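You operate a simulated robot arm through the tools that you are given. There is no shell and no other tool. Be economical: measure what you need, move in short steps, check, and stop when the job is done.

You run a simulated robot arm. Do the job below in one go: nothing can be reset, and whatever is moved stays where it is left.

Task
Cap the blue cartridge, drop the collar named on the white bench card over its knob and rack it.
Fine: collars are in the lower drawer, shut it again; well A of the white rack. Set down upright: blue cartridge.
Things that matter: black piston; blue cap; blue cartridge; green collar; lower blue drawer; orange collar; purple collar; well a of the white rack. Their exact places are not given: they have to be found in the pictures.

The check looks at the end state, three seconds after you hand in, the way a careful person would. Anything else that was tipped, shoved, dropped, spilled or broken makes it a failure. A push-on lid holds only when it is set on centred and level and pressed home; a screw cap is set on level and turned clockwise until tight.

Robot
A 7-joint arm with a two-finger parallel gripper on a trunk, on a base that drives. Base frame: it is fixed to the floor where the robot stands at the start and does not move with it; the origin is under the middle of the robot, x ahead of it, y to its left, z up. Units: m, degrees, N and s.
Its first joint turns from -166.0 to 166.0 degrees. Places, roughly: black piston (5x5x3 cm) [0.8, 0.1, 0.9]; blue cap (6x6x3 cm) [0.5, 0.2, 0.9]; lower blue drawer [0.6, -0.3, 0.5]; well a of the white rack [0.5, 1.2, 0.9]. Payload 3.91 kg.
The TCP is the grasp point between the finger pads, 0.03 m short of the fingertips. In the tool frame z runs along the fingers and y along their closing line. Largest opening 0.11 m; finger width 0.02, thickness 0.01; the body of the gripper, 0.048 by 0.112 m, starts 0.055 m behind the TCP.
Orientation is that of the tool frame in the base frame, as a unit quaternion [w, x, y, z]. With the fingers straight down and closing along the base's y, the tool's x points along the base's -x, its y along +y and its z along -z.

Tools
- The arm moves only by the tool play_rows. Its argument "deltas" is a list of rows, each a list of 3 entries, a list of its own where there are three numbers: the closure in counts, from 0 (fully open) to 255 (shut), then the shift along the tool's x, y, z in units of 400 mm (1.0 is 400 mm), then the turn, a rotation vector about the tool's x, y, z in units of 180 degrees (1.0 is 180 degrees). In form: [[hand, [tx, ty, tz], [ax, ay, az]], ...]. A call has 1 to 20 rows; each row is the pose to reach, as a shift and turn from the pose commanded when the call began, along the tool's axes at that moment. A call with a number of a shift or a turn outside -1 to 1 is refused whole. A row lasts 0.2 s, in which the tool goes at most 0.05 m and 8.6 degrees; a call with a longer step from one row to the next is refused whole, and so is a gripper value outside its range. Where a pose cannot be reached the arm comes as near as it can. A force on the tool above 40 N (or 10 N above the force at the start of the call, whichever is more), or a blocked arm, ends the call early, and 0.2 s more pass. The fingers move at their own pace (about 0.153 m/s each) and stop on an object; they squeeze with about 42 N. The grip force told is the motor's: it shows also when the fingers shut on nothing. Time passes only in rows, and 0.2 s behind the last, so rows that repeat a pose let the fingers close. It gives the time, the measured TCP pose, the force on the tool (base axes), the opening and the grip force at its end, in the units of the frame above (readings bear some noise), with the torque about the TCP (base axes, N m) and any sound that the robot's microphone picked up.
- Cameras (640 x 400 px; columns grow to the right, rows downward): "scene" is now at [-0.0121, 0.1405, 1.4735]; the picture's right is [-0.17, -0.99, 0.00], its down [-0.74, 0.12, -0.66] and it looks along [0.65, -0.11, -0.75] (base axes); focal length 220 px, centre (320, 200). "wrist" rides on the gripper at [0.077, 0.007, -0.114] in the tool frame; the picture's right is [-0.09, 1.00, 0.00], its down [-0.80, -0.07, -0.59] and it looks along [-0.59, -0.05, 0.80] (tool axes); focal length 270 px, centre (320, 200).
- camera(camera): a new picture of that camera. It takes no simulated time.
- lift_body(by): slides the trunk up (or, below 0, down) by that many m; the arm and the scene camera ride with it, the base frame stays. It gives what a move gives, with no picture.
- drive_base(legs): drives the robot by 1 to 6 legs, each [ahead, turn to the left] in m and degrees, along the robot's own axes; the way and the turn of a leg run together, so that a leg with both is an arc; at most 1.5 m and 180 degrees a leg. The arm and the cameras ride along, it lands a little off, and it stops where it bumps. It gives what a move gives.
- head_to(pan, tilt): turns the head with the scene camera to pan (to the left, within 155 degrees either way) and tilt (down, from -29 to 69), counted from straight ahead of the robot. It gives what a move gives.
- pixel_to_xyz(camera, pixels): for up to 12 pixels [column, row] of the newest picture of that camera ("zoom" is the newest enlarged one), the place [x, y, z] in the base frame of the surface seen there, good to about 0.002 m, but the place of the scene camera against the robot may be out by one fixed shift of up to 0.025 m in any direction. It takes no simulated time.
- close_up(camera, box): a new picture of the part [left, top, right, bottom] of that camera's present view, enlarged. It takes no simulated time.
- job_done(): hands the job in; it is judged then, once.

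Go step by step. Measure first, check grasps and placings, and put right what went wrong. The budget is 80 turns and 52 pictures, counting those below and the enlarged ones. Unless the task says otherwise, let go and move clear before handing in, and close with one line.

The tools are called after ">>>" as name(argument=value, ...) on one line, values as JSON. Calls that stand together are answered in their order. play_rows: Moves the arm, as the interface text tells. Its arguments: {"type":"object","properties":{"deltas":{"type":"array","items":{"type":"array"}}},"required":["deltas"]} The other tools are called the same way: lift_body (by) slides the trunk up or down; drive_base (legs) drives the base; head_to (pan, tilt) turns the head that bears the scene camera; camera (camera) takes a picture; pixel_to_xyz (camera, pixels) gives the place of the surface under pixels of a picture; close_up (camera, box) takes an enlarged picture of a part of a camera's view; job_done () hands the job in.

At the start:

```text
clock: 0.0
position: [0.458, -0.1604, 1.2673]
ee_rot: [-0.001, 0.001, 1.0, -0.001]
wrist_force: [-0.5, 0.4, -0.1]
ft_torque: [0.02, 0.0, -0.02]
width: 0.1102
finger_force: 0.0
trunk travel left (down, up): [-0.475, 0.135]
robot x, y, heading: [-0.0006, 0.0008, -0.0]
head pan, tilt: [-9.6, 48.4]
```

scene: 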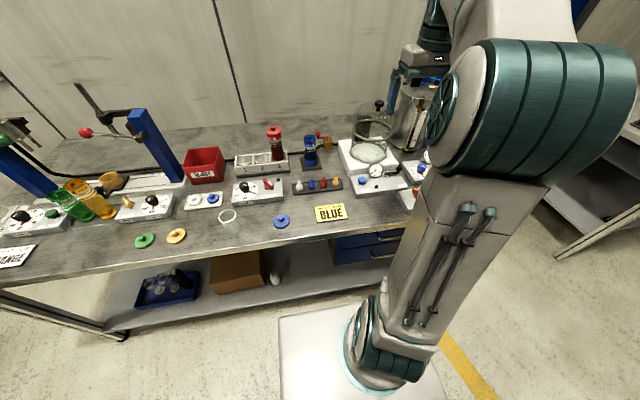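
wrist: 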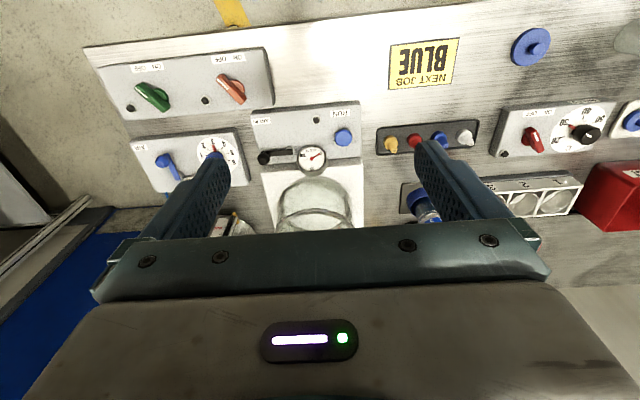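

The scene shows a yellow card at (330,213), a white card at (15,256), the blue cap at (282,221) and probably the blue cartridge at (310,150). I'll look closer at these.

>>> close_up(camera="scene", box=[220, 110, 380, 230])

>>> head_to(pan=45, tilt=45)

>>> camera(camera="scene")

```text
3.33 times, centred on (300, 170) of scene
```

zoom: 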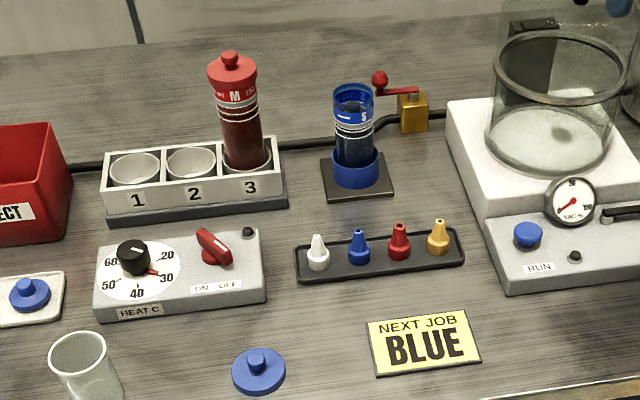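

```text
clock: 1.2
position: [0.4577, -0.1607, 1.2667]
ee_rot: [0.0, 0.001, 1.0, 0.0]
wrist_force: [-0.5, -0.4, -0.3]
ft_torque: [-0.03, 0.04, 0.01]
width: 0.1101
finger_force: 0.1
trunk travel left (down, up): [-0.475, 0.135]
robot x, y, heading: [-0.003, 0.0051, -0.1]
head pan, tilt: [45.0, 45.0]
```

```text
48 pictures are left
```

scene: 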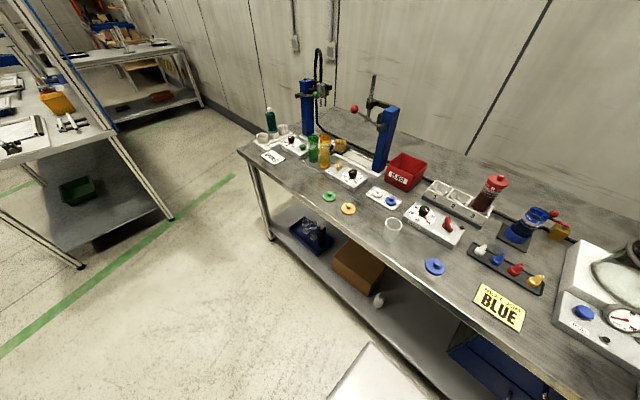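

The white card is at (272,157) and devices sit around it. I'll zoom on the left end for the card and for rack wells.

>>> close_up(camera="scene", box=[235, 100, 395, 200])

>>> close_up(camera="scene", box=[255, 145, 295, 170])

>>> pixel_to_xyz(camera="scene", pixels=[[272, 157], [262, 140], [283, 130], [434, 267], [540, 216], [517, 235], [330, 197], [445, 185], [500, 305]])

```text
4.00 times, centred on (315, 150) of scene
```

zoom: 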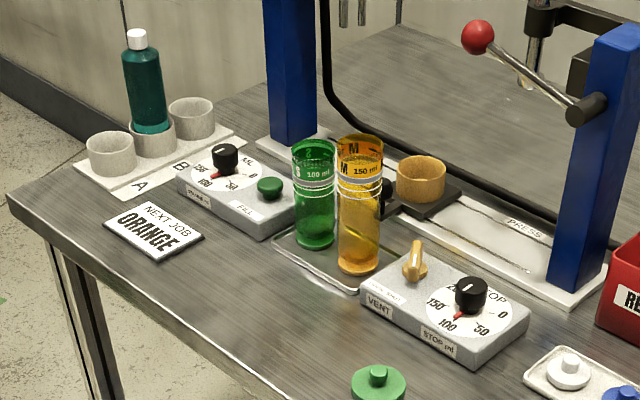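

```text
16.00 times, centred on (275, 158) of scene
```

zoom: 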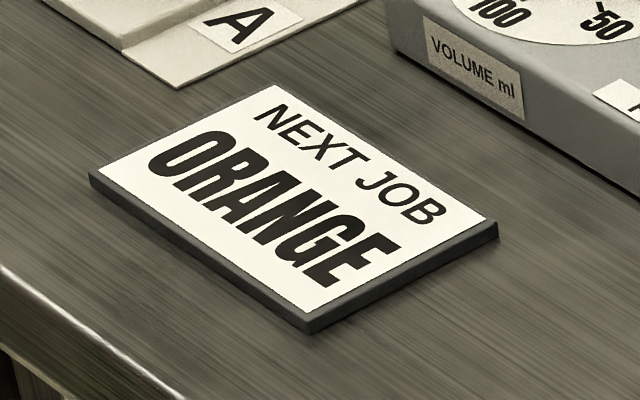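

```text
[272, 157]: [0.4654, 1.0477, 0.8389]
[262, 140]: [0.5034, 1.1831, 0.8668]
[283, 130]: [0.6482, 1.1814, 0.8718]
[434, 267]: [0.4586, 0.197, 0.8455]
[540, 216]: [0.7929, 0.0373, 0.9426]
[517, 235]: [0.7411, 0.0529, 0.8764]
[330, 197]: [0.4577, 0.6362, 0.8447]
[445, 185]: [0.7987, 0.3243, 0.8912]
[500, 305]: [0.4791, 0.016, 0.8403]
```

White card says ORANGE; well A is the left-front ring of the far rack (about 0.50,1.18). Now I move the arm to look at the cartridge and cap with the wrist camera.

>>> play_rows(deltas=[[0, [-0.0375, 0.0875, 0.042], [0, 0, 0]], [0, [-0.075, 0.175, 0.083], [0, 0, 0]], [0, [-0.1125, 0.2625, 0.125], [0, 0, 0]], [0, [-0.15, 0.35, 0.167], [0, 0, 0]], [0, [-0.1875, 0.4375, 0.208], [0, 0, 0]], [0, [-0.225, 0.525, 0.25], [0, 0, 0]], [0, [-0.225, 0.525, 0.25], [0, 0, 0]]])

>>> camera(camera="wrist")

>>> head_to(pan=-20, tilt=62)

>>> camera(camera="scene")

```text
clock: 2.8
position: [0.5495, 0.0513, 1.1693]
ee_rot: [0.0, 0.001, 1.0, -0.001]
wrist_force: [-1.4, 0.0, 0.3]
ft_torque: [0.01, 0.01, -0.02]
width: 0.1102
finger_force: 0.2
trunk travel left (down, up): [-0.475, 0.135]
robot x, y, heading: [-0.0, 0.0033, -0.1]
head pan, tilt: [45.0, 45.0]
```

```text
45 pictures are left
```

wrist: 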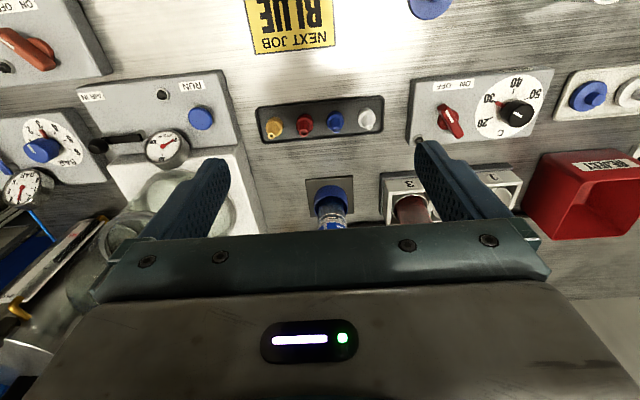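

```text
clock: 4.2
position: [0.549, 0.0505, 1.1697]
ee_rot: [0.0, 0.0, 1.0, 0.0]
wrist_force: [0.4, 0.5, -0.1]
ft_torque: [-0.04, 0.01, -0.03]
width: 0.1098
finger_force: 0.0
trunk travel left (down, up): [-0.475, 0.135]
robot x, y, heading: [0.004, 0.0055, -0.1]
head pan, tilt: [-20.0, 62.0]
```

```text
44 pictures are left
```

scene: 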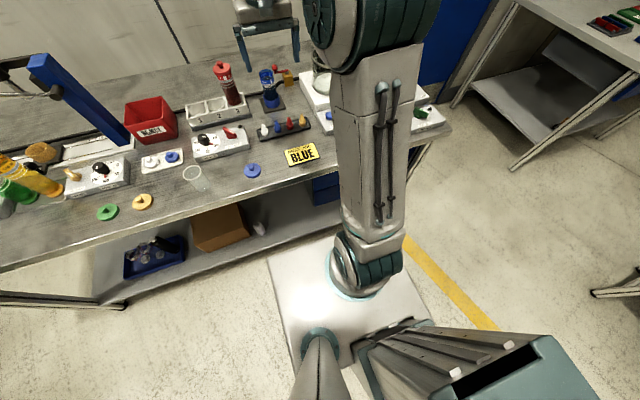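

The cartridge at (270,97) is in front; I need base front/table clearance and a look into the cartridge.

>>> pixel_to_xyz(camera="scene", pixels=[[270, 257], [340, 238], [425, 310], [325, 187], [230, 265], [300, 185], [252, 171], [200, 268], [300, 340], [260, 270]])

>>> close_up(camera="scene", box=[230, 50, 310, 130])

>>> pixel_to_xyz(camera="wrist", pixels=[[332, 200], [328, 180], [430, 5], [315, 210], [371, 120], [371, 108], [290, 40]])

```text
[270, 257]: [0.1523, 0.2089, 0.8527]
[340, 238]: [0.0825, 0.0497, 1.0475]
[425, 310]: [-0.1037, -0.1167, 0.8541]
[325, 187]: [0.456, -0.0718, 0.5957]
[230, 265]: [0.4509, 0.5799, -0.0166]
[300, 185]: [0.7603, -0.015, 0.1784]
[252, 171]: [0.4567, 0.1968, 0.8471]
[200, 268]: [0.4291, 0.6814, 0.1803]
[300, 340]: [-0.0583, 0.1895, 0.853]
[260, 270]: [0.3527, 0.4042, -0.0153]
```

```text
5.00 times, centred on (270, 90) of scene
```

zoom: 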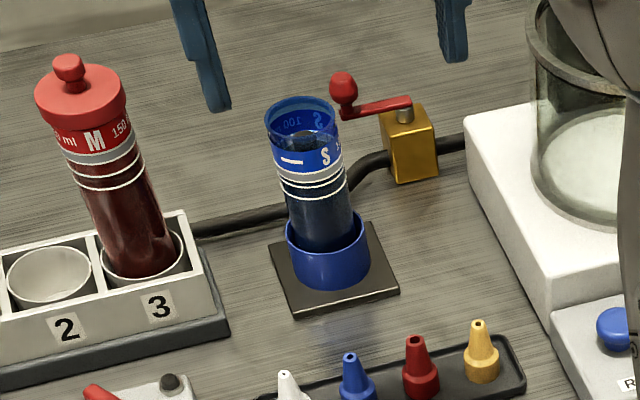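

```text
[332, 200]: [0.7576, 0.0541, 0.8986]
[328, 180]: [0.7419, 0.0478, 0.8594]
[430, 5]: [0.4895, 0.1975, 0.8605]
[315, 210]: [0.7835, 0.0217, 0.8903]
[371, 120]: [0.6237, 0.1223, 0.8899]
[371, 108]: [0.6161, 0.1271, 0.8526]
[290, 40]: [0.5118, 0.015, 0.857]
```

The cartridge sits in a blue holder near (0.78,0.04). Next I look at the blue cap properly with the wrist camera.

>>> play_rows(deltas=[[0, [0.0621, 0.0583, 0.05], [0, 0, 0]], [0, [0.1242, 0.1167, 0.1], [0, 0, 0]], [0, [0.1863, 0.175, 0.15], [0, 0, 0]], [0, [0.2483, 0.2333, 0.2], [0, 0, 0]], [0, [0.3104, 0.2917, 0.25], [0, 0, 0]], [0, [0.3725, 0.35, 0.3], [0, 0, 0]], [0, [0.3725, 0.35, 0.3], [0, 0, 0]]])

>>> camera(camera="wrist")

```text
clock: 5.8
position: [0.4002, 0.1906, 1.0464]
ee_rot: [0.0, 0.001, 1.0, 0.0]
wrist_force: [-0.1, -0.2, -0.2]
ft_torque: [0.01, 0.02, -0.02]
width: 0.1098
finger_force: 0.0
trunk travel left (down, up): [-0.475, 0.135]
robot x, y, heading: [-0.0017, 0.0003, -0.3]
head pan, tilt: [-20.0, 62.0]
```

```text
42 pictures are left
```

wrist: 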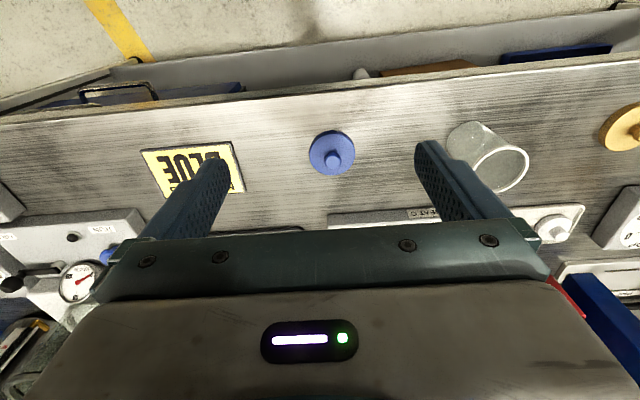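

>>> close_up(camera="wrist", box=[290, 120, 370, 180])

>>> pixel_to_xyz(camera="wrist", pixels=[[311, 155], [355, 151], [332, 130], [332, 174], [334, 159], [328, 159], [340, 159], [334, 164], [334, 154], [300, 155], [280, 155]])

```text
6.67 times, centred on (330, 150) of wrist
```

zoom: 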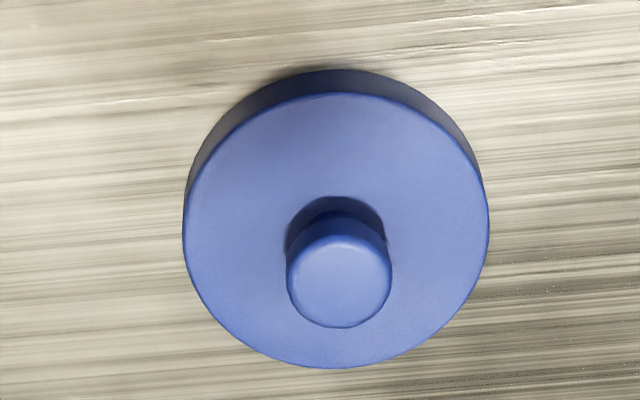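

```text
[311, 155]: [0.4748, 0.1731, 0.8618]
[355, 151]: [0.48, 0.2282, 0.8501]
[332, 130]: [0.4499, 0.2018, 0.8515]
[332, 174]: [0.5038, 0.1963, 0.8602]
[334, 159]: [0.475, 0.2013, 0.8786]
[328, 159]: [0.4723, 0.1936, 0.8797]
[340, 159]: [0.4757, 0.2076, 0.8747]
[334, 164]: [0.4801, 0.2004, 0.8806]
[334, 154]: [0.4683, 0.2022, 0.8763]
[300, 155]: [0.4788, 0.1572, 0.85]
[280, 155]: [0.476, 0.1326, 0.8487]
```

>>> pixel_to_xyz(camera="zoom", pixels=[[339, 282], [295, 282], [384, 282], [339, 245], [339, 320], [200, 230], [475, 230], [339, 110], [339, 360]])

```text
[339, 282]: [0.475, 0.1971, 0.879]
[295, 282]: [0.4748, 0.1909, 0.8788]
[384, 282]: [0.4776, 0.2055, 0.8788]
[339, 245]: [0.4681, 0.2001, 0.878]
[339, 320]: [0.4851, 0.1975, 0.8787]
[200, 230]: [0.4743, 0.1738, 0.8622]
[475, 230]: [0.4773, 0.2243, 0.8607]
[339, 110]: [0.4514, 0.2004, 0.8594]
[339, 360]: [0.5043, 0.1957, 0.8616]
```

The cap centre is about (0.477,0.199), knob top z 0.879, disc top z 0.861. Before picking, I drive 0.12 m ahead so the cartridge comes within reach.

>>> drive_base(legs=[[0.12, 0]])

```text
clock: 7.0
position: [0.5197, 0.1904, 1.0457]
ee_rot: [0.001, 0.001, 1.0, 0.0]
wrist_force: [0.6, -0.4, -0.5]
ft_torque: [0.0, 0.02, -0.01]
width: 0.1099
finger_force: 0.1
trunk travel left (down, up): [-0.475, 0.135]
robot x, y, heading: [0.1168, 0.0034, -0.0]
head pan, tilt: [-20.0, 62.0]
```

>>> play_rows(deltas=[[0, [-0.0583, -0.0667, -0.0225], [0, 0, 0]], [0, [-0.1167, -0.1333, -0.045], [0, 0, 0]], [0, [-0.175, -0.2, -0.0675], [0, 0, 0]], [0, [-0.2333, -0.2667, -0.09], [0, 0, 0]], [0, [-0.2917, -0.3333, -0.1125], [0, 0, 0]], [0, [-0.35, -0.4, -0.135], [0, 0, 0]], [0, [-0.35, -0.4, -0.135], [0, 0, 0]]])

>>> camera(camera="wrist")

```text
clock: 8.6
position: [0.6603, 0.0306, 1.1014]
ee_rot: [-0.001, 0.001, 1.0, 0.0]
wrist_force: [0.7, 0.4, 0.5]
ft_torque: [-0.02, -0.03, -0.01]
width: 0.1101
finger_force: 0.0
trunk travel left (down, up): [-0.475, 0.135]
robot x, y, heading: [0.1184, 0.0065, -0.0]
head pan, tilt: [-20.0, 62.0]
```

```text
40 pictures are left
```

wrist: 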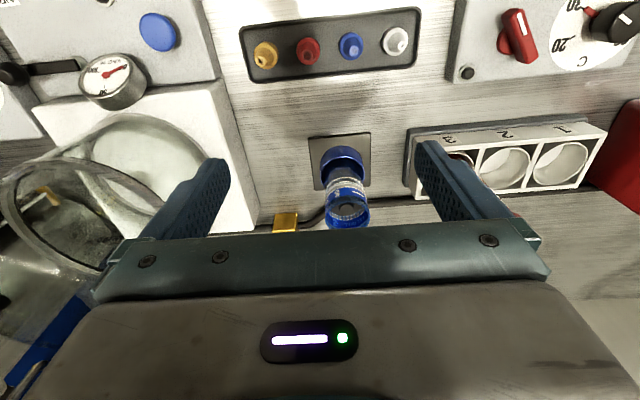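

>>> close_up(camera="wrist", box=[300, 130, 400, 240])

>>> pixel_to_xyz(camera="zoom", pixels=[[175, 440], [270, 455], [310, 285], [320, 120]])

```text
3.64 times, centred on (350, 185) of wrist
```

zoom: 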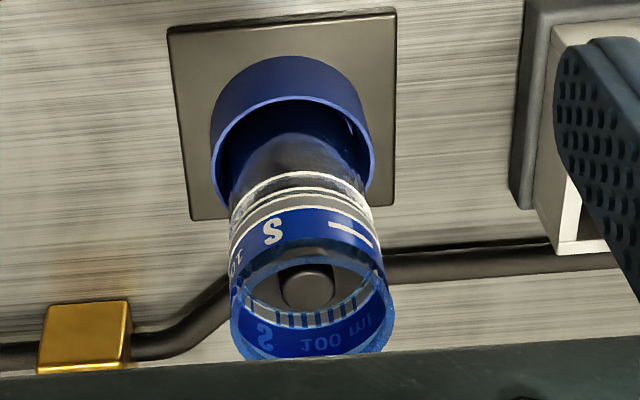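

```text
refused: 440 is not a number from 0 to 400
```

>>> pixel_to_xyz(camera="zoom", pixels=[[238, 320], [388, 320], [312, 252], [312, 350], [308, 290], [215, 150], [373, 150], [290, 98], [255, 260], [365, 250]])

>>> pixel_to_xyz(camera="scene", pixels=[[274.6, 67], [282, 71], [287, 78], [266, 79], [267, 88], [224, 75], [222, 64], [252, 171], [230, 66], [218, 66]])

```text
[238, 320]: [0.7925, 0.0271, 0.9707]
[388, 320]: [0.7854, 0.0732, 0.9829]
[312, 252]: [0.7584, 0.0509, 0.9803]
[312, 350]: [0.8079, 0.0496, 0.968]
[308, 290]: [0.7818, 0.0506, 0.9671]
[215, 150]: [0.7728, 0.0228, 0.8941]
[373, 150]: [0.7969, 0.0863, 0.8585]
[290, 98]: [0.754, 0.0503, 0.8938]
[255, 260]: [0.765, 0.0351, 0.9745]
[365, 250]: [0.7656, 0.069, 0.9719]
```

```text
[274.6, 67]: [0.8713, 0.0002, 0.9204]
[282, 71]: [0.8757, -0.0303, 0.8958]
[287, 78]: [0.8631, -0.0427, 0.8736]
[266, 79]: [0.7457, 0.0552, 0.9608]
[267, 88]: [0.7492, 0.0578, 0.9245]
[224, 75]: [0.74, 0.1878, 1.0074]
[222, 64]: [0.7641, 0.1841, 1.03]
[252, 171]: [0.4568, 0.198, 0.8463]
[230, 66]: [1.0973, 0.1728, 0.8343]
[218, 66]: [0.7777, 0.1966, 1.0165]
```

The rim is around (0.783,0.050,0.98). I shift back slightly so the whole rim is unobstructed for a precise centre.

>>> play_rows(deltas=[[0, [0.075, 0.025, 0], [0, 0, 0]], [0, [0.15, 0.05, 0], [0, 0, 0]], [0, [0.15, 0.05, 0], [0, 0, 0]]])

>>> close_up(camera="wrist", box=[295, 180, 359, 220])

```text
clock: 9.4
position: [0.6026, 0.0502, 1.1013]
ee_rot: [0.0, 0.001, 1.0, 0.0]
wrist_force: [0.0, -0.2, 0.4]
ft_torque: [0.02, -0.01, -0.01]
width: 0.1098
finger_force: 0.1
trunk travel left (down, up): [-0.475, 0.135]
robot x, y, heading: [0.1233, 0.0046, 0.3]
head pan, tilt: [-20.0, 62.0]
```

```text
10.00 times, centred on (327, 200) of wrist
```

zoom: 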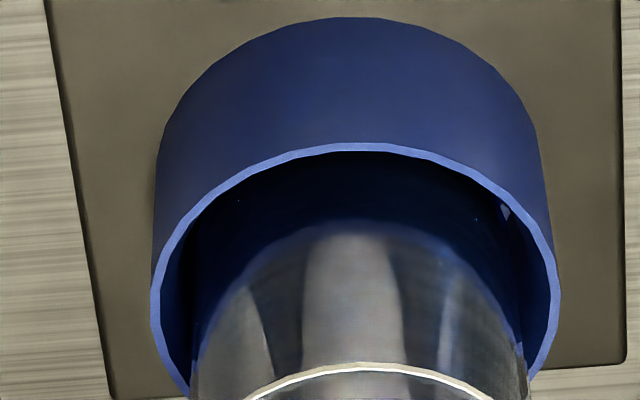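

>>> play_rows(deltas=[[0, [-0.1, 0, 0], [0, 0, 0]], [0, [-0.2, 0, 0], [0, 0, 0]], [0, [-0.3, 0, 0], [0, 0, 0]], [0, [-0.3, 0, 0], [0, 0, 0]]])

>>> close_up(camera="wrist", box=[260, 100, 400, 200])

```text
clock: 10.4
position: [0.7193, 0.0515, 1.1009]
ee_rot: [0.0, 0.0, 1.0, 0.0]
wrist_force: [-0.5, -0.2, -0.2]
ft_torque: [-0.03, 0.01, 0.0]
width: 0.1098
finger_force: 0.0
trunk travel left (down, up): [-0.475, 0.135]
robot x, y, heading: [0.1212, 0.0021, 0.2]
head pan, tilt: [-20.0, 62.0]
```

```text
4.00 times, centred on (330, 150) of wrist
```

zoom: 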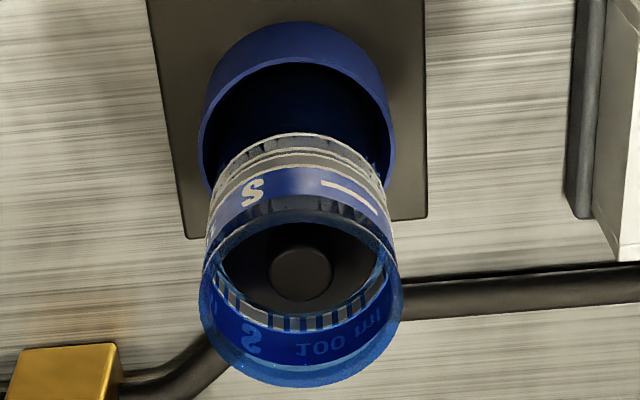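

>>> pixel_to_xyz(camera="zoom", pixels=[[203, 300], [399, 300], [301, 383], [240, 360], [360, 360], [301, 204], [301, 212], [240, 225], [360, 225], [300, 275], [200, 290], [402, 290]])

```text
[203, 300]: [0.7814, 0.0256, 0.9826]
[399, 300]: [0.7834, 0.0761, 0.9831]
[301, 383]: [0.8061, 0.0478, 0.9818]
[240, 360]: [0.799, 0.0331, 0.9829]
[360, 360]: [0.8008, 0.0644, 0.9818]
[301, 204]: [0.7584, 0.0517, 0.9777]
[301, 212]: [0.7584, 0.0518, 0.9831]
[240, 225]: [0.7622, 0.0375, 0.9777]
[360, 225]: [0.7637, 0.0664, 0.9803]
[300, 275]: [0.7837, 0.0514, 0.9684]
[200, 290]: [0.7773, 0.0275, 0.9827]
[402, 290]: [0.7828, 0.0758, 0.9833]
```

Rim centre is (0.7825,0.051,0.983). Now I go above the cap knob.

>>> play_rows(deltas=[[0, [0.0756, 0.0461, 0.0], [0, 0, 0]], [0, [0.1513, 0.0922, 0.0], [0, 0, 0]], [0, [0.2269, 0.1383, 0.0], [0, 0, 0]], [0, [0.3025, 0.1844, 0.05], [0, 0, 0]], [0, [0.3781, 0.2305, 0.1], [0, 0, 0]], [0, [0.4538, 0.2766, 0.15], [0, 0, 0]], [0, [0.5294, 0.3227, 0.2], [0, 0, 0]], [0, [0.605, 0.369, 0.25], [0, 0, 0]], [0, [0.605, 0.369, 0.25], [0, 0, 0]], [0, [0.605, 0.369, 0.25], [0, 0, 0]]])

>>> camera(camera="wrist")

>>> pixel_to_xyz(camera="wrist", pixels=[[320, 120], [325, 115], [315, 115]])

```text
clock: 12.6
position: [0.4768, 0.1988, 0.9993]
ee_rot: [0.001, 0.001, 1.0, 0.001]
wrist_force: [0.4, 0.3, 0.0]
ft_torque: [0.0, -0.01, 0.02]
width: 0.11
finger_force: 0.1
trunk travel left (down, up): [-0.475, 0.135]
robot x, y, heading: [0.1162, 0.0056, -0.1]
head pan, tilt: [-20.0, 62.0]
```

```text
36 pictures are left
```

wrist: 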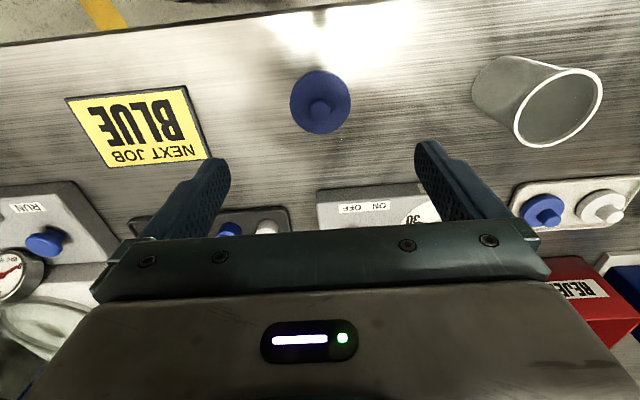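

```text
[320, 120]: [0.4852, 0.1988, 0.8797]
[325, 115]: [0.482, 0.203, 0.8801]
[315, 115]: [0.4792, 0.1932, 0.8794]
```

>>> play_rows(deltas=[[0, [0, 0, 0.09], [0, 0, 0]], [0, [0, 0, 0.18], [0, 0, 0]], [0, [0, 0, 0.24], [0, 0, 0]], [0, [0, 0, 0.266], [0, 0, 0]], [0, [0, 0, 0.266], [0, 0, 0]], [255, [0, 0, 0.266], [0, 0, 0]], [255, [0, 0, 0.266], [0, 0, 0]], [255, [0, 0, 0.266], [0, 0, 0]], [255, [0, 0, 0.266], [0, 0, 0]]])

```text
clock: 14.6
position: [0.4778, 0.1983, 0.894]
ee_rot: [0.0, 0.0, 1.0, 0.0]
wrist_force: [0.0, 0.5, 0.1]
ft_torque: [0.03, 0.03, 0.0]
width: 0.0096
finger_force: 41.7
trunk travel left (down, up): [-0.475, 0.135]
robot x, y, heading: [0.12, 0.0043, -0.2]
head pan, tilt: [-20.0, 62.0]
```

Width reads 0.0096 though the knob looked about 0.018 wide; I lift a bit and look.

>>> play_rows(deltas=[[255, [0, 0, -0.05], [0, 0, 0]], [255, [0, 0, -0.1], [0, 0, 0]], [255, [0, 0, -0.1], [0, 0, 0]]])

>>> camera(camera="wrist")

```text
clock: 15.4
position: [0.4783, 0.1965, 0.9348]
ee_rot: [0.0, 0.001, 1.0, 0.001]
wrist_force: [0.7, -0.5, -0.1]
ft_torque: [0.0, -0.01, -0.01]
width: 0.0102
finger_force: 42.0
trunk travel left (down, up): [-0.475, 0.135]
robot x, y, heading: [0.1219, 0.0039, 0.0]
head pan, tilt: [-20.0, 62.0]
```

```text
35 pictures are left
```

wrist: 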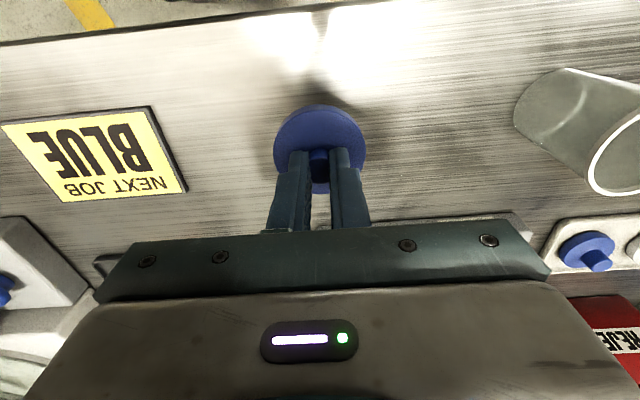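

>>> close_up(camera="wrist", box=[256, 90, 384, 170])

>>> pixel_to_xyz(camera="zoom", pixels=[[110, 250], [130, 180], [200, 120], [320, 100], [440, 130], [510, 190], [530, 250], [320, 200], [320, 300], [320, 340], [320, 20], [100, 50]])

```text
5.00 times, centred on (320, 130) of wrist
```

zoom: 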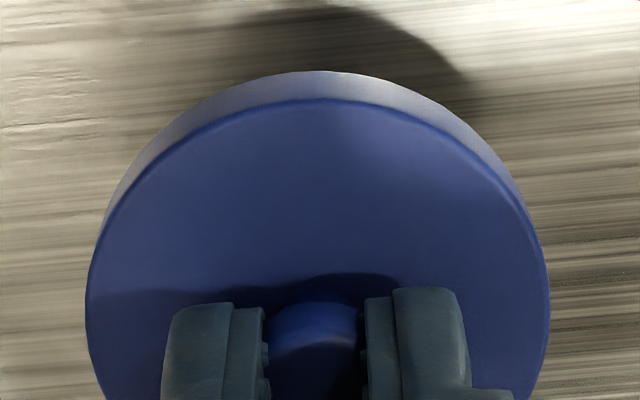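

```text
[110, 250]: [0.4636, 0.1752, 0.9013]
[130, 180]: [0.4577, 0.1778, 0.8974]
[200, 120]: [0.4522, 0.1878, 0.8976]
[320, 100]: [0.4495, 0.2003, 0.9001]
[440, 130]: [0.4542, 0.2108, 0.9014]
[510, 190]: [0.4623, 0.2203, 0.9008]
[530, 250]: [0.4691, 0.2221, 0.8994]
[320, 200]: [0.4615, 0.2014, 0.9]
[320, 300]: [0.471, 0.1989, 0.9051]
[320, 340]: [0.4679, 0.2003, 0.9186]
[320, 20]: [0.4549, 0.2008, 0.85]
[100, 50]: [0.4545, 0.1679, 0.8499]
```

Cap is held level with its top at z 0.900 (TCP −0.035). Raise and carry it over the cartridge.

>>> play_rows(deltas=[[255, [0, 0, -0.1], [0, 0, 0]], [255, [0, 0, -0.2], [0, 0, 0]], [255, [0, 0, -0.3], [0, 0, 0]], [255, [0, 0, -0.4], [0, 0, 0]], [255, [-0.0846, -0.041, -0.4], [0, 0, 0]], [255, [-0.1691, -0.0818, -0.4], [0, 0, 0]], [255, [-0.2537, -0.1227, -0.4], [0, 0, 0]], [255, [-0.3382, -0.1636, -0.4], [0, 0, 0]], [255, [-0.4228, -0.2044, -0.4], [0, 0, 0]], [255, [-0.5073, -0.2453, -0.4], [0, 0, 0]], [255, [-0.5919, -0.2862, -0.4], [0, 0, 0]], [255, [-0.6764, -0.3271, -0.4], [0, 0, 0]], [255, [-0.761, -0.368, -0.4], [0, 0, 0]], [255, [-0.761, -0.368, -0.4], [0, 0, 0]], [255, [-0.761, -0.368, -0.4], [0, 0, 0]]])

>>> close_up(camera="wrist", box=[240, 70, 400, 170])

```text
clock: 18.6
position: [0.7832, 0.0495, 1.0952]
ee_rot: [0.0, 0.001, 1.0, 0.0]
wrist_force: [-0.4, -0.2, 0.1]
ft_torque: [-0.03, -0.04, -0.03]
width: 0.0098
finger_force: 41.7
trunk travel left (down, up): [-0.475, 0.135]
robot x, y, heading: [0.1183, 0.0056, 0.1]
head pan, tilt: [-20.0, 62.0]
```

```text
4.00 times, centred on (320, 120) of wrist
```

zoom: 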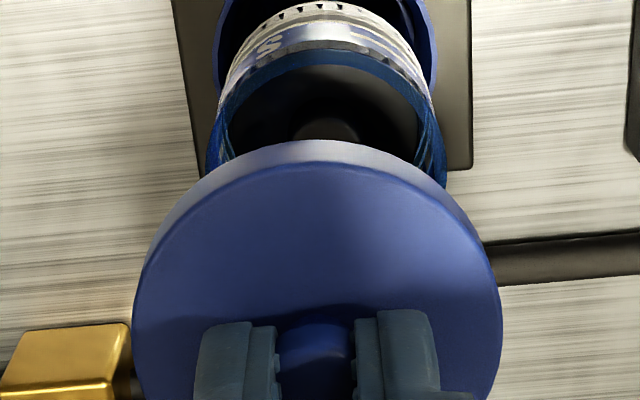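

>>> pixel_to_xyz(camera="zoom", pixels=[[136, 320], [498, 320], [317, 168], [160, 250], [475, 250], [320, 60], [230, 90], [410, 80], [250, 75], [212, 160], [442, 170], [330, 130]])

```text
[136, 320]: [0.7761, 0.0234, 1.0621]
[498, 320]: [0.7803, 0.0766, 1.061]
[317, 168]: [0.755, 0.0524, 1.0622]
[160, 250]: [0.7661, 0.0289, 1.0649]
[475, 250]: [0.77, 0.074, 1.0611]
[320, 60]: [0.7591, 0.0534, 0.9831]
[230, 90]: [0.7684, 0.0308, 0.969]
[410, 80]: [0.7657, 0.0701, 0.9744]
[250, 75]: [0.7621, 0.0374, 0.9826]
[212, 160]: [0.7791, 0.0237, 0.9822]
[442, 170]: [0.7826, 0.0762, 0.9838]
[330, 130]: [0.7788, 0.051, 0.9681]
```

Cap and rim are concentric within about 1 mm. Lower gently until contact and press.

>>> play_rows(deltas=[[255, [-0.002, 0, 0.07], [0, 0, 0]], [255, [-0.002, 0, 0.13], [0, 0, 0]], [255, [-0.002, 0, 0.15], [0, 0, 0]], [255, [-0.002, 0, 0.155], [0, 0, 0]], [255, [-0.002, 0, 0.16], [0, 0, 0]], [255, [-0.002, 0, 0.165], [0, 0, 0]], [255, [-0.002, 0, 0.17], [0, 0, 0]], [255, [-0.002, 0, 0.175], [0, 0, 0]], [255, [-0.002, 0, 0.18], [0, 0, 0]], [255, [-0.002, 0, 0.185], [0, 0, 0]], [255, [-0.002, 0, 0.19], [0, 0, 0]], [255, [-0.002, 0, 0.195], [0, 0, 0]], [255, [-0.002, 0, 0.2], [0, 0, 0]]])

>>> camera(camera="wrist")

```text
clock: 21.4
position: [0.7826, 0.0496, 1.019]
ee_rot: [0.005, 0.001, 1.0, 0.0]
wrist_force: [5.3, -0.4, 33.2]
ft_torque: [-0.04, -0.24, -0.02]
width: 0.0104
finger_force: 41.7
trunk travel left (down, up): [-0.475, 0.135]
robot x, y, heading: [0.1181, 0.0022, 0.1]
head pan, tilt: [-20.0, 62.0]
heard: snap
```

```text
32 pictures are left
```

wrist: 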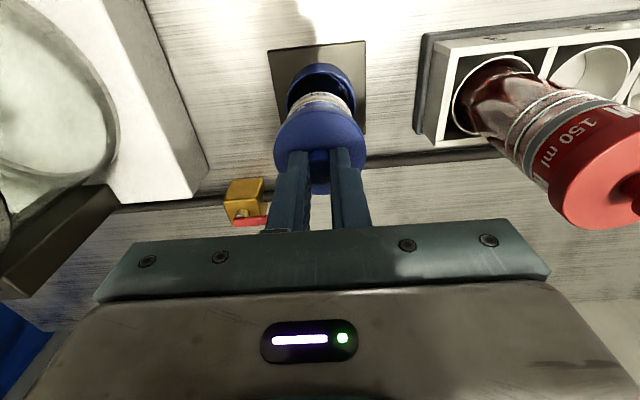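

A snap was heard: the cap is on. Release, rise, and check it.

>>> play_rows(deltas=[[255, [0, 0, -0.008], [0, 0, 0]], [0, [0, 0, -0.008], [0, 0, 0]], [0, [0, 0, -0.008], [0, 0, 0]], [0, [0, 0, -0.008], [0, 0, 0]], [0, [0.02, 0, -0.1], [0, 0, 0]], [0, [0.08, 0, -0.2], [0, 0, 0]], [0, [0.15, 0, -0.28], [0, 0, 0]], [0, [0.15, 0, -0.28], [0, 0, 0]]])

>>> close_up(camera="wrist", box=[260, 100, 400, 200])

>>> pixel_to_xyz(camera="zoom", pixels=[[240, 240], [380, 240], [310, 200], [310, 290], [310, 320], [310, 350]])

```text
clock: 23.2
position: [0.7224, 0.0493, 1.1265]
ee_rot: [0.0, 0.001, 1.0, 0.0]
wrist_force: [-0.8, 0.2, 0.9]
ft_torque: [0.02, 0.0, 0.02]
width: 0.1097
finger_force: 0.0
trunk travel left (down, up): [-0.475, 0.135]
robot x, y, heading: [0.1195, -0.0001, 0.0]
head pan, tilt: [-20.0, 62.0]
```

```text
4.00 times, centred on (330, 150) of wrist
```

zoom: 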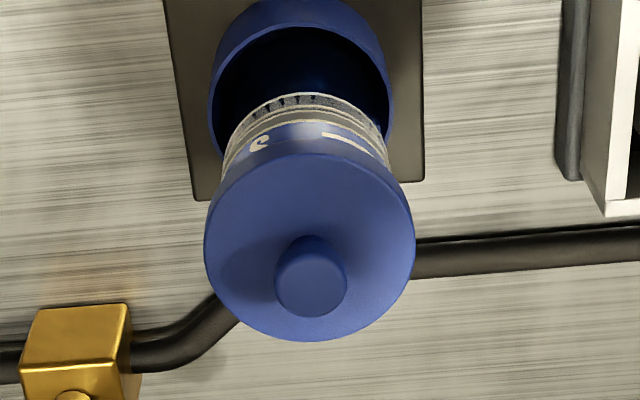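

```text
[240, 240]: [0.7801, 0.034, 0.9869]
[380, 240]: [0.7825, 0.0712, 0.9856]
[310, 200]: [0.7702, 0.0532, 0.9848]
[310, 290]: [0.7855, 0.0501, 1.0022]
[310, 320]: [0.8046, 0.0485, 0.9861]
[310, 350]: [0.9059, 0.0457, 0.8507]
```

The cap is seated level (top 0.986, knob top 1.003). Now back off and look at the drawers.

>>> drive_base(legs=[[-0.5, 0]])

>>> head_to(pan=-12, tilt=45)

>>> camera(camera="scene")

```text
clock: 26.2
position: [0.2084, 0.0479, 1.1267]
ee_rot: [0.0, 0.003, 1.0, 0.0]
wrist_force: [0.0, -1.4, -1.0]
ft_torque: [-0.02, -0.01, -0.02]
width: 0.1101
finger_force: 0.0
trunk travel left (down, up): [-0.475, 0.135]
robot x, y, heading: [-0.3942, 0.0067, -0.1]
head pan, tilt: [-20.0, 62.0]
```

```text
clock: 27.1
position: [0.2083, 0.048, 1.1262]
ee_rot: [0.0, 0.003, 1.0, 0.0]
wrist_force: [0.1, 0.8, 0.0]
ft_torque: [0.02, -0.02, 0.01]
width: 0.1101
finger_force: 0.0
trunk travel left (down, up): [-0.475, 0.135]
robot x, y, heading: [-0.3998, 0.003, -0.1]
head pan, tilt: [-12.0, 45.0]
```

```text
30 pictures are left
```

scene: 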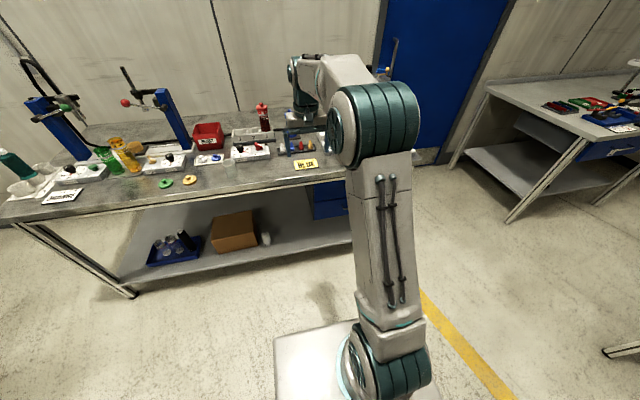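

The drawer unit under the right end is hidden by the arm. I turn the tool horizontal (pointing +x, closing vertically), move it to y≈-0.2 and lower the trunk to look with the wrist camera.

>>> play_rows(deltas=[[0, [0, -0.05, 0], [-0.0257, -0.0257, 0.0257]], [0, [0, -0.1, 0], [-0.0513, -0.0513, 0.0513]], [0, [0, -0.15, 0], [-0.077, -0.077, 0.077]], [0, [0, -0.2, 0], [-0.1026, -0.1026, 0.1026]], [0, [0, -0.25, 0], [-0.1283, -0.1283, 0.1283]], [0, [0, -0.3, 0], [-0.154, -0.154, 0.154]], [0, [0, -0.35, 0], [-0.1796, -0.1796, 0.1796]], [0, [0, -0.4, 0], [-0.2053, -0.2053, 0.2053]], [0, [0, -0.45, 0], [-0.2309, -0.2309, 0.2309]], [0, [0, -0.5, 0], [-0.2566, -0.2566, 0.2566]], [0, [0, -0.55, 0], [-0.2823, -0.2823, 0.2823]], [0, [0, -0.6, 0], [-0.3079, -0.3079, 0.3079]], [0, [0, -0.6, 0], [-0.3336, -0.3336, 0.3336]], [0, [0, -0.6, 0], [-0.3592, -0.3592, 0.3592]], [0, [0, -0.6, 0], [-0.3849, -0.3849, 0.3849]], [0, [0, -0.6, 0], [-0.3849, -0.3849, 0.3849]]])

>>> lift_body(by=-0.4)

>>> camera(camera="wrist")

```text
clock: 30.4
position: [0.2055, -0.1924, 1.1264]
ee_rot: [0.502, 0.502, 0.498, 0.498]
wrist_force: [-0.4, 0.4, 0.4]
ft_torque: [0.03, 0.01, 0.0]
width: 0.1101
finger_force: 0.1
trunk travel left (down, up): [-0.475, 0.135]
robot x, y, heading: [-0.3958, 0.004, -0.2]
head pan, tilt: [-12.0, 45.0]
```

```text
clock: 34.3
position: [0.2057, -0.1927, 0.7256]
ee_rot: [0.501, 0.501, 0.499, 0.499]
wrist_force: [-0.7, -0.2, -0.4]
ft_torque: [0.04, -0.02, 0.0]
width: 0.1099
finger_force: 0.0
trunk travel left (down, up): [-0.075, 0.535]
robot x, y, heading: [-0.3954, 0.0041, -0.1]
head pan, tilt: [-12.0, 45.0]
```

```text
29 pictures are left
```

wrist: 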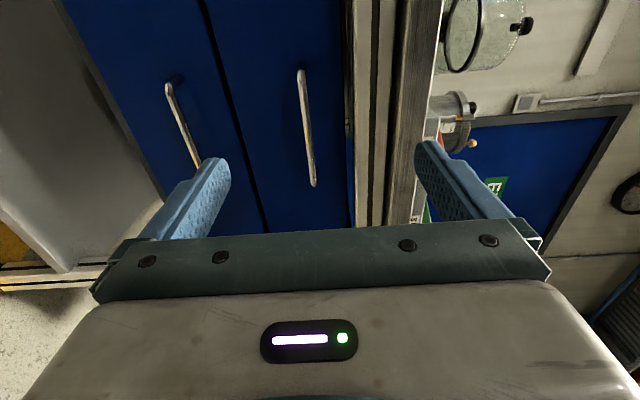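

The lower drawer's bar handle runs (168,90)-(198,165), the upper one at (308,130). Measure both.

>>> pixel_to_xyz(camera="wrist", pixels=[[168, 92], [178, 122], [188, 145], [196, 163], [300, 75], [313, 180], [155, 130], [130, 60], [220, 60], [240, 130], [405, 60], [90, 40]])

```text
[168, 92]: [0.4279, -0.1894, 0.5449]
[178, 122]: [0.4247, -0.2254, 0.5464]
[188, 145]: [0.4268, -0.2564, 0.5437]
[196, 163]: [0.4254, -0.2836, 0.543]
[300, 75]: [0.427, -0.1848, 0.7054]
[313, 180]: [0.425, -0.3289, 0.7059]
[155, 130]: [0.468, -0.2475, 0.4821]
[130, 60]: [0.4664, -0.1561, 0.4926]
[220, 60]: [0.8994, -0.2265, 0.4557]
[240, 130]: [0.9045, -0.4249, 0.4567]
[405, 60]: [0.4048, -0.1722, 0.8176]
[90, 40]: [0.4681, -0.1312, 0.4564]
```

Lower handle: bar at x≈0.427, z≈0.545, y −0.185…−0.33 (middle −0.257). Lower the tool to that line, then drive 0.15 m ahead.

>>> play_rows(deltas=[[0, [-0.04, -0.1, 0], [0, 0, 0]], [0, [-0.08, -0.2, 0], [0, 0, 0]], [0, [-0.12, -0.3, 0], [0, 0, 0]], [0, [-0.16, -0.4, 0], [0, 0, 0]], [0, [-0.16, -0.4515, 0], [0, 0, 0]], [0, [-0.16, -0.4515, 0], [0, 0, 0]]])

>>> drive_base(legs=[[0.15, 0]])

```text
clock: 35.7
position: [0.2035, -0.2557, 0.545]
ee_rot: [0.502, 0.501, 0.499, 0.498]
wrist_force: [0.0, 1.1, 0.6]
ft_torque: [-0.01, 0.0, -0.01]
width: 0.1102
finger_force: 0.1
trunk travel left (down, up): [-0.075, 0.535]
robot x, y, heading: [-0.397, 0.007, -0.3]
head pan, tilt: [-12.0, 45.0]
```

```text
clock: 37.0
position: [0.3542, -0.2557, 0.5455]
ee_rot: [0.501, 0.501, 0.499, 0.5]
wrist_force: [0.2, 0.0, 0.0]
ft_torque: [0.01, 0.01, -0.02]
width: 0.11
finger_force: 0.0
trunk travel left (down, up): [-0.075, 0.535]
robot x, y, heading: [-0.2485, 0.0071, -0.2]
head pan, tilt: [-12.0, 45.0]
```

>>> play_rows(deltas=[[0, [0, 0, 0.08], [0, 0, 0]], [0, [0, 0, 0.14], [0, 0, 0]], [0, [0, 0, 0.175], [0, 0, 0]], [0, [0, 0, 0.175], [0, 0, 0]], [255, [0, 0, 0.175], [0, 0, 0]], [255, [0, 0, 0.175], [0, 0, 0]], [255, [0, 0, 0.175], [0, 0, 0]], [255, [0, 0, 0.175], [0, 0, 0]]])

>>> camera(camera="wrist")

```text
clock: 38.9
position: [0.4247, -0.2543, 0.5457]
ee_rot: [0.5, 0.501, 0.5, 0.499]
wrist_force: [0.5, 0.3, -5.0]
ft_torque: [-0.03, 0.03, -0.12]
width: 0.0117
finger_force: 44.7
trunk travel left (down, up): [-0.075, 0.535]
robot x, y, heading: [-0.2461, 0.0043, -0.4]
head pan, tilt: [-12.0, 45.0]
```

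```text
28 pictures are left
```

wrist: 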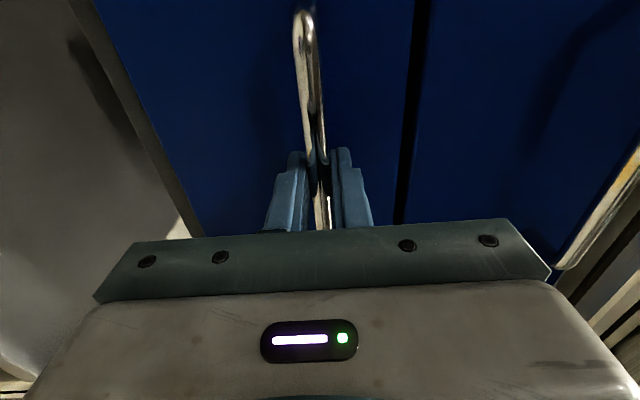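

Handle gripped. Pull 0.22 m.

>>> play_rows(deltas=[[255, [0, 0, -0.03], [0, 0, 0]], [255, [0, 0, -0.07], [0, 0, 0]], [255, [0, 0, -0.11], [0, 0, 0]], [255, [0, 0, -0.15], [0, 0, 0]], [255, [0, 0, -0.19], [0, 0, 0]], [255, [0, 0, -0.23], [0, 0, 0]], [255, [0, 0, -0.27], [0, 0, 0]], [255, [0, 0, -0.31], [0, 0, 0]], [255, [0, 0, -0.35], [0, 0, 0]], [255, [0, 0, -0.39], [0, 0, 0]], [255, [0, 0, -0.43], [0, 0, 0]], [255, [0, 0, -0.47], [0, 0, 0]], [255, [0, 0, -0.51], [0, 0, 0]], [255, [0, 0, -0.55], [0, 0, 0]], [255, [0, 0, -0.55], [0, 0, 0]]])

>>> head_to(pan=-35, tilt=60)

>>> camera(camera="scene")

```text
clock: 42.0
position: [0.2045, -0.2569, 0.5458]
ee_rot: [0.503, 0.502, 0.497, 0.498]
wrist_force: [-1.6, -28.1, -4.3]
ft_torque: [0.0, 0.05, -0.19]
width: 0.0118
finger_force: 45.2
trunk travel left (down, up): [-0.075, 0.535]
robot x, y, heading: [-0.2462, 0.0021, 0.2]
head pan, tilt: [-12.0, 45.0]
```

```text
clock: 42.9
position: [0.2051, -0.2563, 0.5447]
ee_rot: [0.502, 0.502, 0.498, 0.498]
wrist_force: [-2.4, -32.7, -1.9]
ft_torque: [0.01, -0.02, 0.09]
width: 0.0119
finger_force: 45.0
trunk travel left (down, up): [-0.075, 0.535]
robot x, y, heading: [-0.2457, 0.0053, -0.4]
head pan, tilt: [-35.0, 60.0]
```

```text
27 pictures are left
```

scene: 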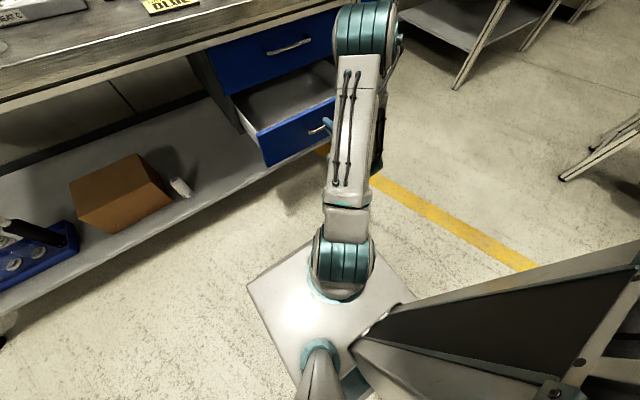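

The drawer is out about 0.22 m; the sideways force shows some strain, so I let go, back off, rise and turn the tool down to look in.

>>> play_rows(deltas=[[0, [0, 0, 0], [0, 0, 0]], [0, [0, 0, 0], [0, 0, 0]], [0, [0, 0, 0], [0, 0, 0]], [0, [0, 0, -0.1], [0, 0, 0]], [0, [0, 0.0, -0.2], [0, 0, 0]], [0, [0, 0.12, -0.2], [0, 0, 0]], [0, [0, 0.24, -0.2], [0, 0, 0]], [0, [0, 0.36, -0.2], [0, 0, 0]], [0, [0, 0.48, -0.2], [0, 0, 0]], [0, [0, 0.6, -0.2], [0, 0, 0]], [0, [0, 0.6, -0.2], [0, 0, 0]]])

>>> play_rows(deltas=[[0, [0, 0, 0.01], [0.0257, 0.0257, -0.0257]], [0, [0, 0, 0.02], [0.0513, 0.0513, -0.0513]], [0, [0, 0, 0.03], [0.077, 0.077, -0.077]], [0, [0, 0, 0.04], [0.1026, 0.1026, -0.1026]], [0, [0, 0, 0.05], [0.1283, 0.1283, -0.1283]], [0, [0, 0, 0.06], [0.154, 0.154, -0.154]], [0, [0, 0, 0.07], [0.1796, 0.1796, -0.1796]], [0, [0, 0, 0.08], [0.2053, 0.2053, -0.2053]], [0, [0, 0, 0.09], [0.2309, 0.2309, -0.2309]], [0, [0, 0, 0.1], [0.2566, 0.2566, -0.2566]], [0, [0, 0, 0.1], [0.2823, 0.2823, -0.2823]], [0, [0, 0, 0.1], [0.3079, 0.3079, -0.3079]], [0, [0, 0, 0.1], [0.3336, 0.3336, -0.3336]], [0, [0, 0, 0.1], [0.3592, 0.3592, -0.3592]], [0, [0, 0, 0.1], [0.3849, 0.3849, -0.3849]], [0, [0, 0, 0.1], [0.3849, 0.3849, -0.3849]]])

>>> camera(camera="wrist")

```text
clock: 45.3
position: [0.1237, -0.2556, 0.7848]
ee_rot: [0.501, 0.501, 0.499, 0.499]
wrist_force: [-0.4, 0.1, 0.1]
ft_torque: [-0.03, -0.02, 0.0]
width: 0.1102
finger_force: 0.0
out of reach, approached as far as the arm can: row 6, 7
trunk travel left (down, up): [-0.075, 0.535]
robot x, y, heading: [-0.2411, 0.0043, -0.2]
head pan, tilt: [-35.0, 60.0]
```

```text
clock: 48.7
position: [0.1647, -0.2553, 0.7847]
ee_rot: [-0.001, 0.002, 1.0, -0.001]
wrist_force: [0.0, -0.3, 0.5]
ft_torque: [-0.03, 0.0, -0.03]
width: 0.1098
finger_force: 0.1
trunk travel left (down, up): [-0.075, 0.535]
robot x, y, heading: [-0.2447, 0.0065, -0.0]
head pan, tilt: [-35.0, 60.0]
```

```text
26 pictures are left
```

wrist: 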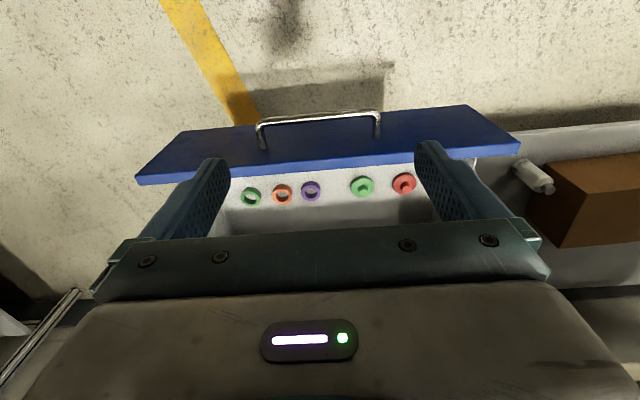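

The collars are visible at (252,197) green, (282,193) orange, (312,190) purple. Zoom and measure.

>>> close_up(camera="wrist", box=[235, 165, 331, 225])

>>> pixel_to_xyz(camera="wrist", pixels=[[252, 196], [282, 193], [312, 190], [282, 186], [275, 193], [290, 193], [282, 201], [335, 195], [335, 225], [330, 160], [318, 113], [267, 205]])

```text
6.67 times, centred on (283, 195) of wrist
```

zoom: 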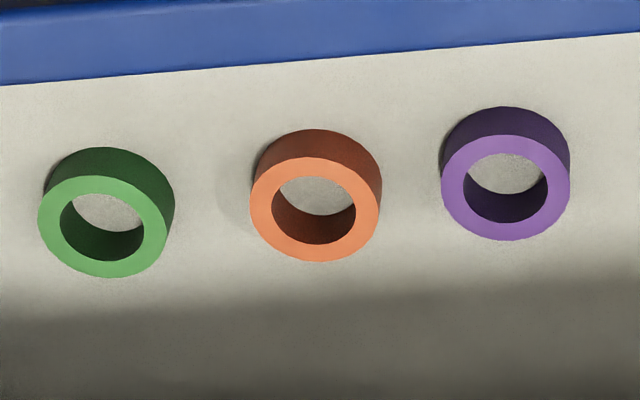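

```text
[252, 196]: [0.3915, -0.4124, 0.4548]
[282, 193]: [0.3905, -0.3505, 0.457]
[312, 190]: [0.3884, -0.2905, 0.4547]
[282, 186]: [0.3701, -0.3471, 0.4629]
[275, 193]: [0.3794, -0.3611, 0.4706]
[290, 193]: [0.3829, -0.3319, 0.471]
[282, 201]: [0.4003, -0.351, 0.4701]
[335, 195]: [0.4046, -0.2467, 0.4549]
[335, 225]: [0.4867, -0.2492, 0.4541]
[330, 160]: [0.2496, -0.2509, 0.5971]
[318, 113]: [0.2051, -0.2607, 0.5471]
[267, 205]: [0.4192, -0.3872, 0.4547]
```

>>> pixel_to_xyz(camera="zoom", pixels=[[262, 210], [369, 210], [315, 165], [315, 253], [280, 180], [350, 180], [280, 245], [350, 245], [255, 215], [376, 215]])

```text
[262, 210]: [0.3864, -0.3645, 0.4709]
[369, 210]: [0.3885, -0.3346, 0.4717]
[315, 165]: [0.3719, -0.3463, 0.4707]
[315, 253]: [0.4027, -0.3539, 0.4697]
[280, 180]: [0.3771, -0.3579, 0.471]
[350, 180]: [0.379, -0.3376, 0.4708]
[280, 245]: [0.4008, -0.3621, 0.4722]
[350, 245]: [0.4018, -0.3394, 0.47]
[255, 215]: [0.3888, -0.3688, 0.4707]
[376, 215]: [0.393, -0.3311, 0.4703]
```

Orange collar centre (0.3875,−0.350), top z 0.471, outer Ø≈36 mm. It's too near the table edge for the wrist, so I'll back the base 0.06 m and hook the bar with shut fingers to pull the drawer 0.12 m more.

>>> drive_base(legs=[[-0.06, 0]])

```text
clock: 49.7
position: [0.1044, -0.2547, 0.7853]
ee_rot: [0.001, 0.004, 1.0, 0.0]
wrist_force: [0.1, -1.2, 1.3]
ft_torque: [0.02, 0.03, 0.04]
width: 0.1101
finger_force: 0.0
trunk travel left (down, up): [-0.075, 0.535]
robot x, y, heading: [-0.305, 0.0027, 0.1]
head pan, tilt: [-35.0, 60.0]
```

>>> play_rows(deltas=[[255, [-0.08, 0, 0.05], [0, 0, 0]], [255, [-0.16, 0, 0.1], [0, 0, 0]], [255, [-0.24, 0, 0.15], [0, 0, 0]], [255, [-0.3115, -0.005, 0.2], [0, 0, 0]], [255, [-0.3115, -0.005, 0.28], [0, 0, 0]], [255, [-0.3115, -0.005, 0.33], [0, 0, 0]], [255, [-0.3115, -0.005, 0.33], [0, 0, 0]]])

>>> camera(camera="wrist")

>>> pixel_to_xyz(camera="wrist", pixels=[[320, 60], [320, 80], [320, 100], [320, 120], [250, 100], [400, 100]])

```text
clock: 51.3
position: [0.2299, -0.2579, 0.6554]
ee_rot: [0.0, 0.004, 1.0, 0.001]
wrist_force: [0.5, -1.2, 0.0]
ft_torque: [0.0, -0.02, 0.02]
width: 0.0
finger_force: 37.6
trunk travel left (down, up): [-0.075, 0.535]
robot x, y, heading: [-0.3052, 0.0086, 0.0]
head pan, tilt: [-35.0, 60.0]
```

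```text
24 pictures are left
```

wrist: 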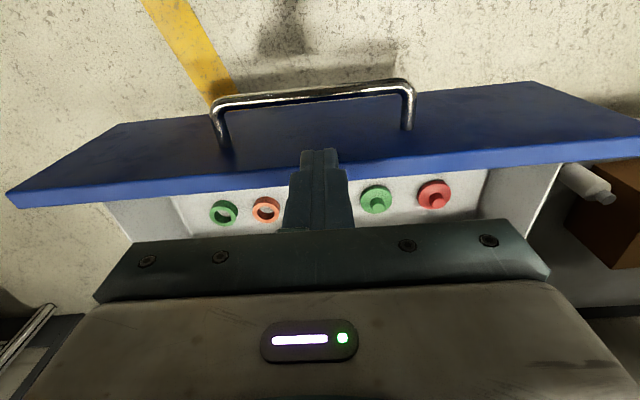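

```text
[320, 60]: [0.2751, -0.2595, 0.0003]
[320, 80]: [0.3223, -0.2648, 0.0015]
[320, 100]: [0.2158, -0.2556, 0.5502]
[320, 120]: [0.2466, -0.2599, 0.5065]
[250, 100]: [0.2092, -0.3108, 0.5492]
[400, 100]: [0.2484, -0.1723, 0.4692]
```

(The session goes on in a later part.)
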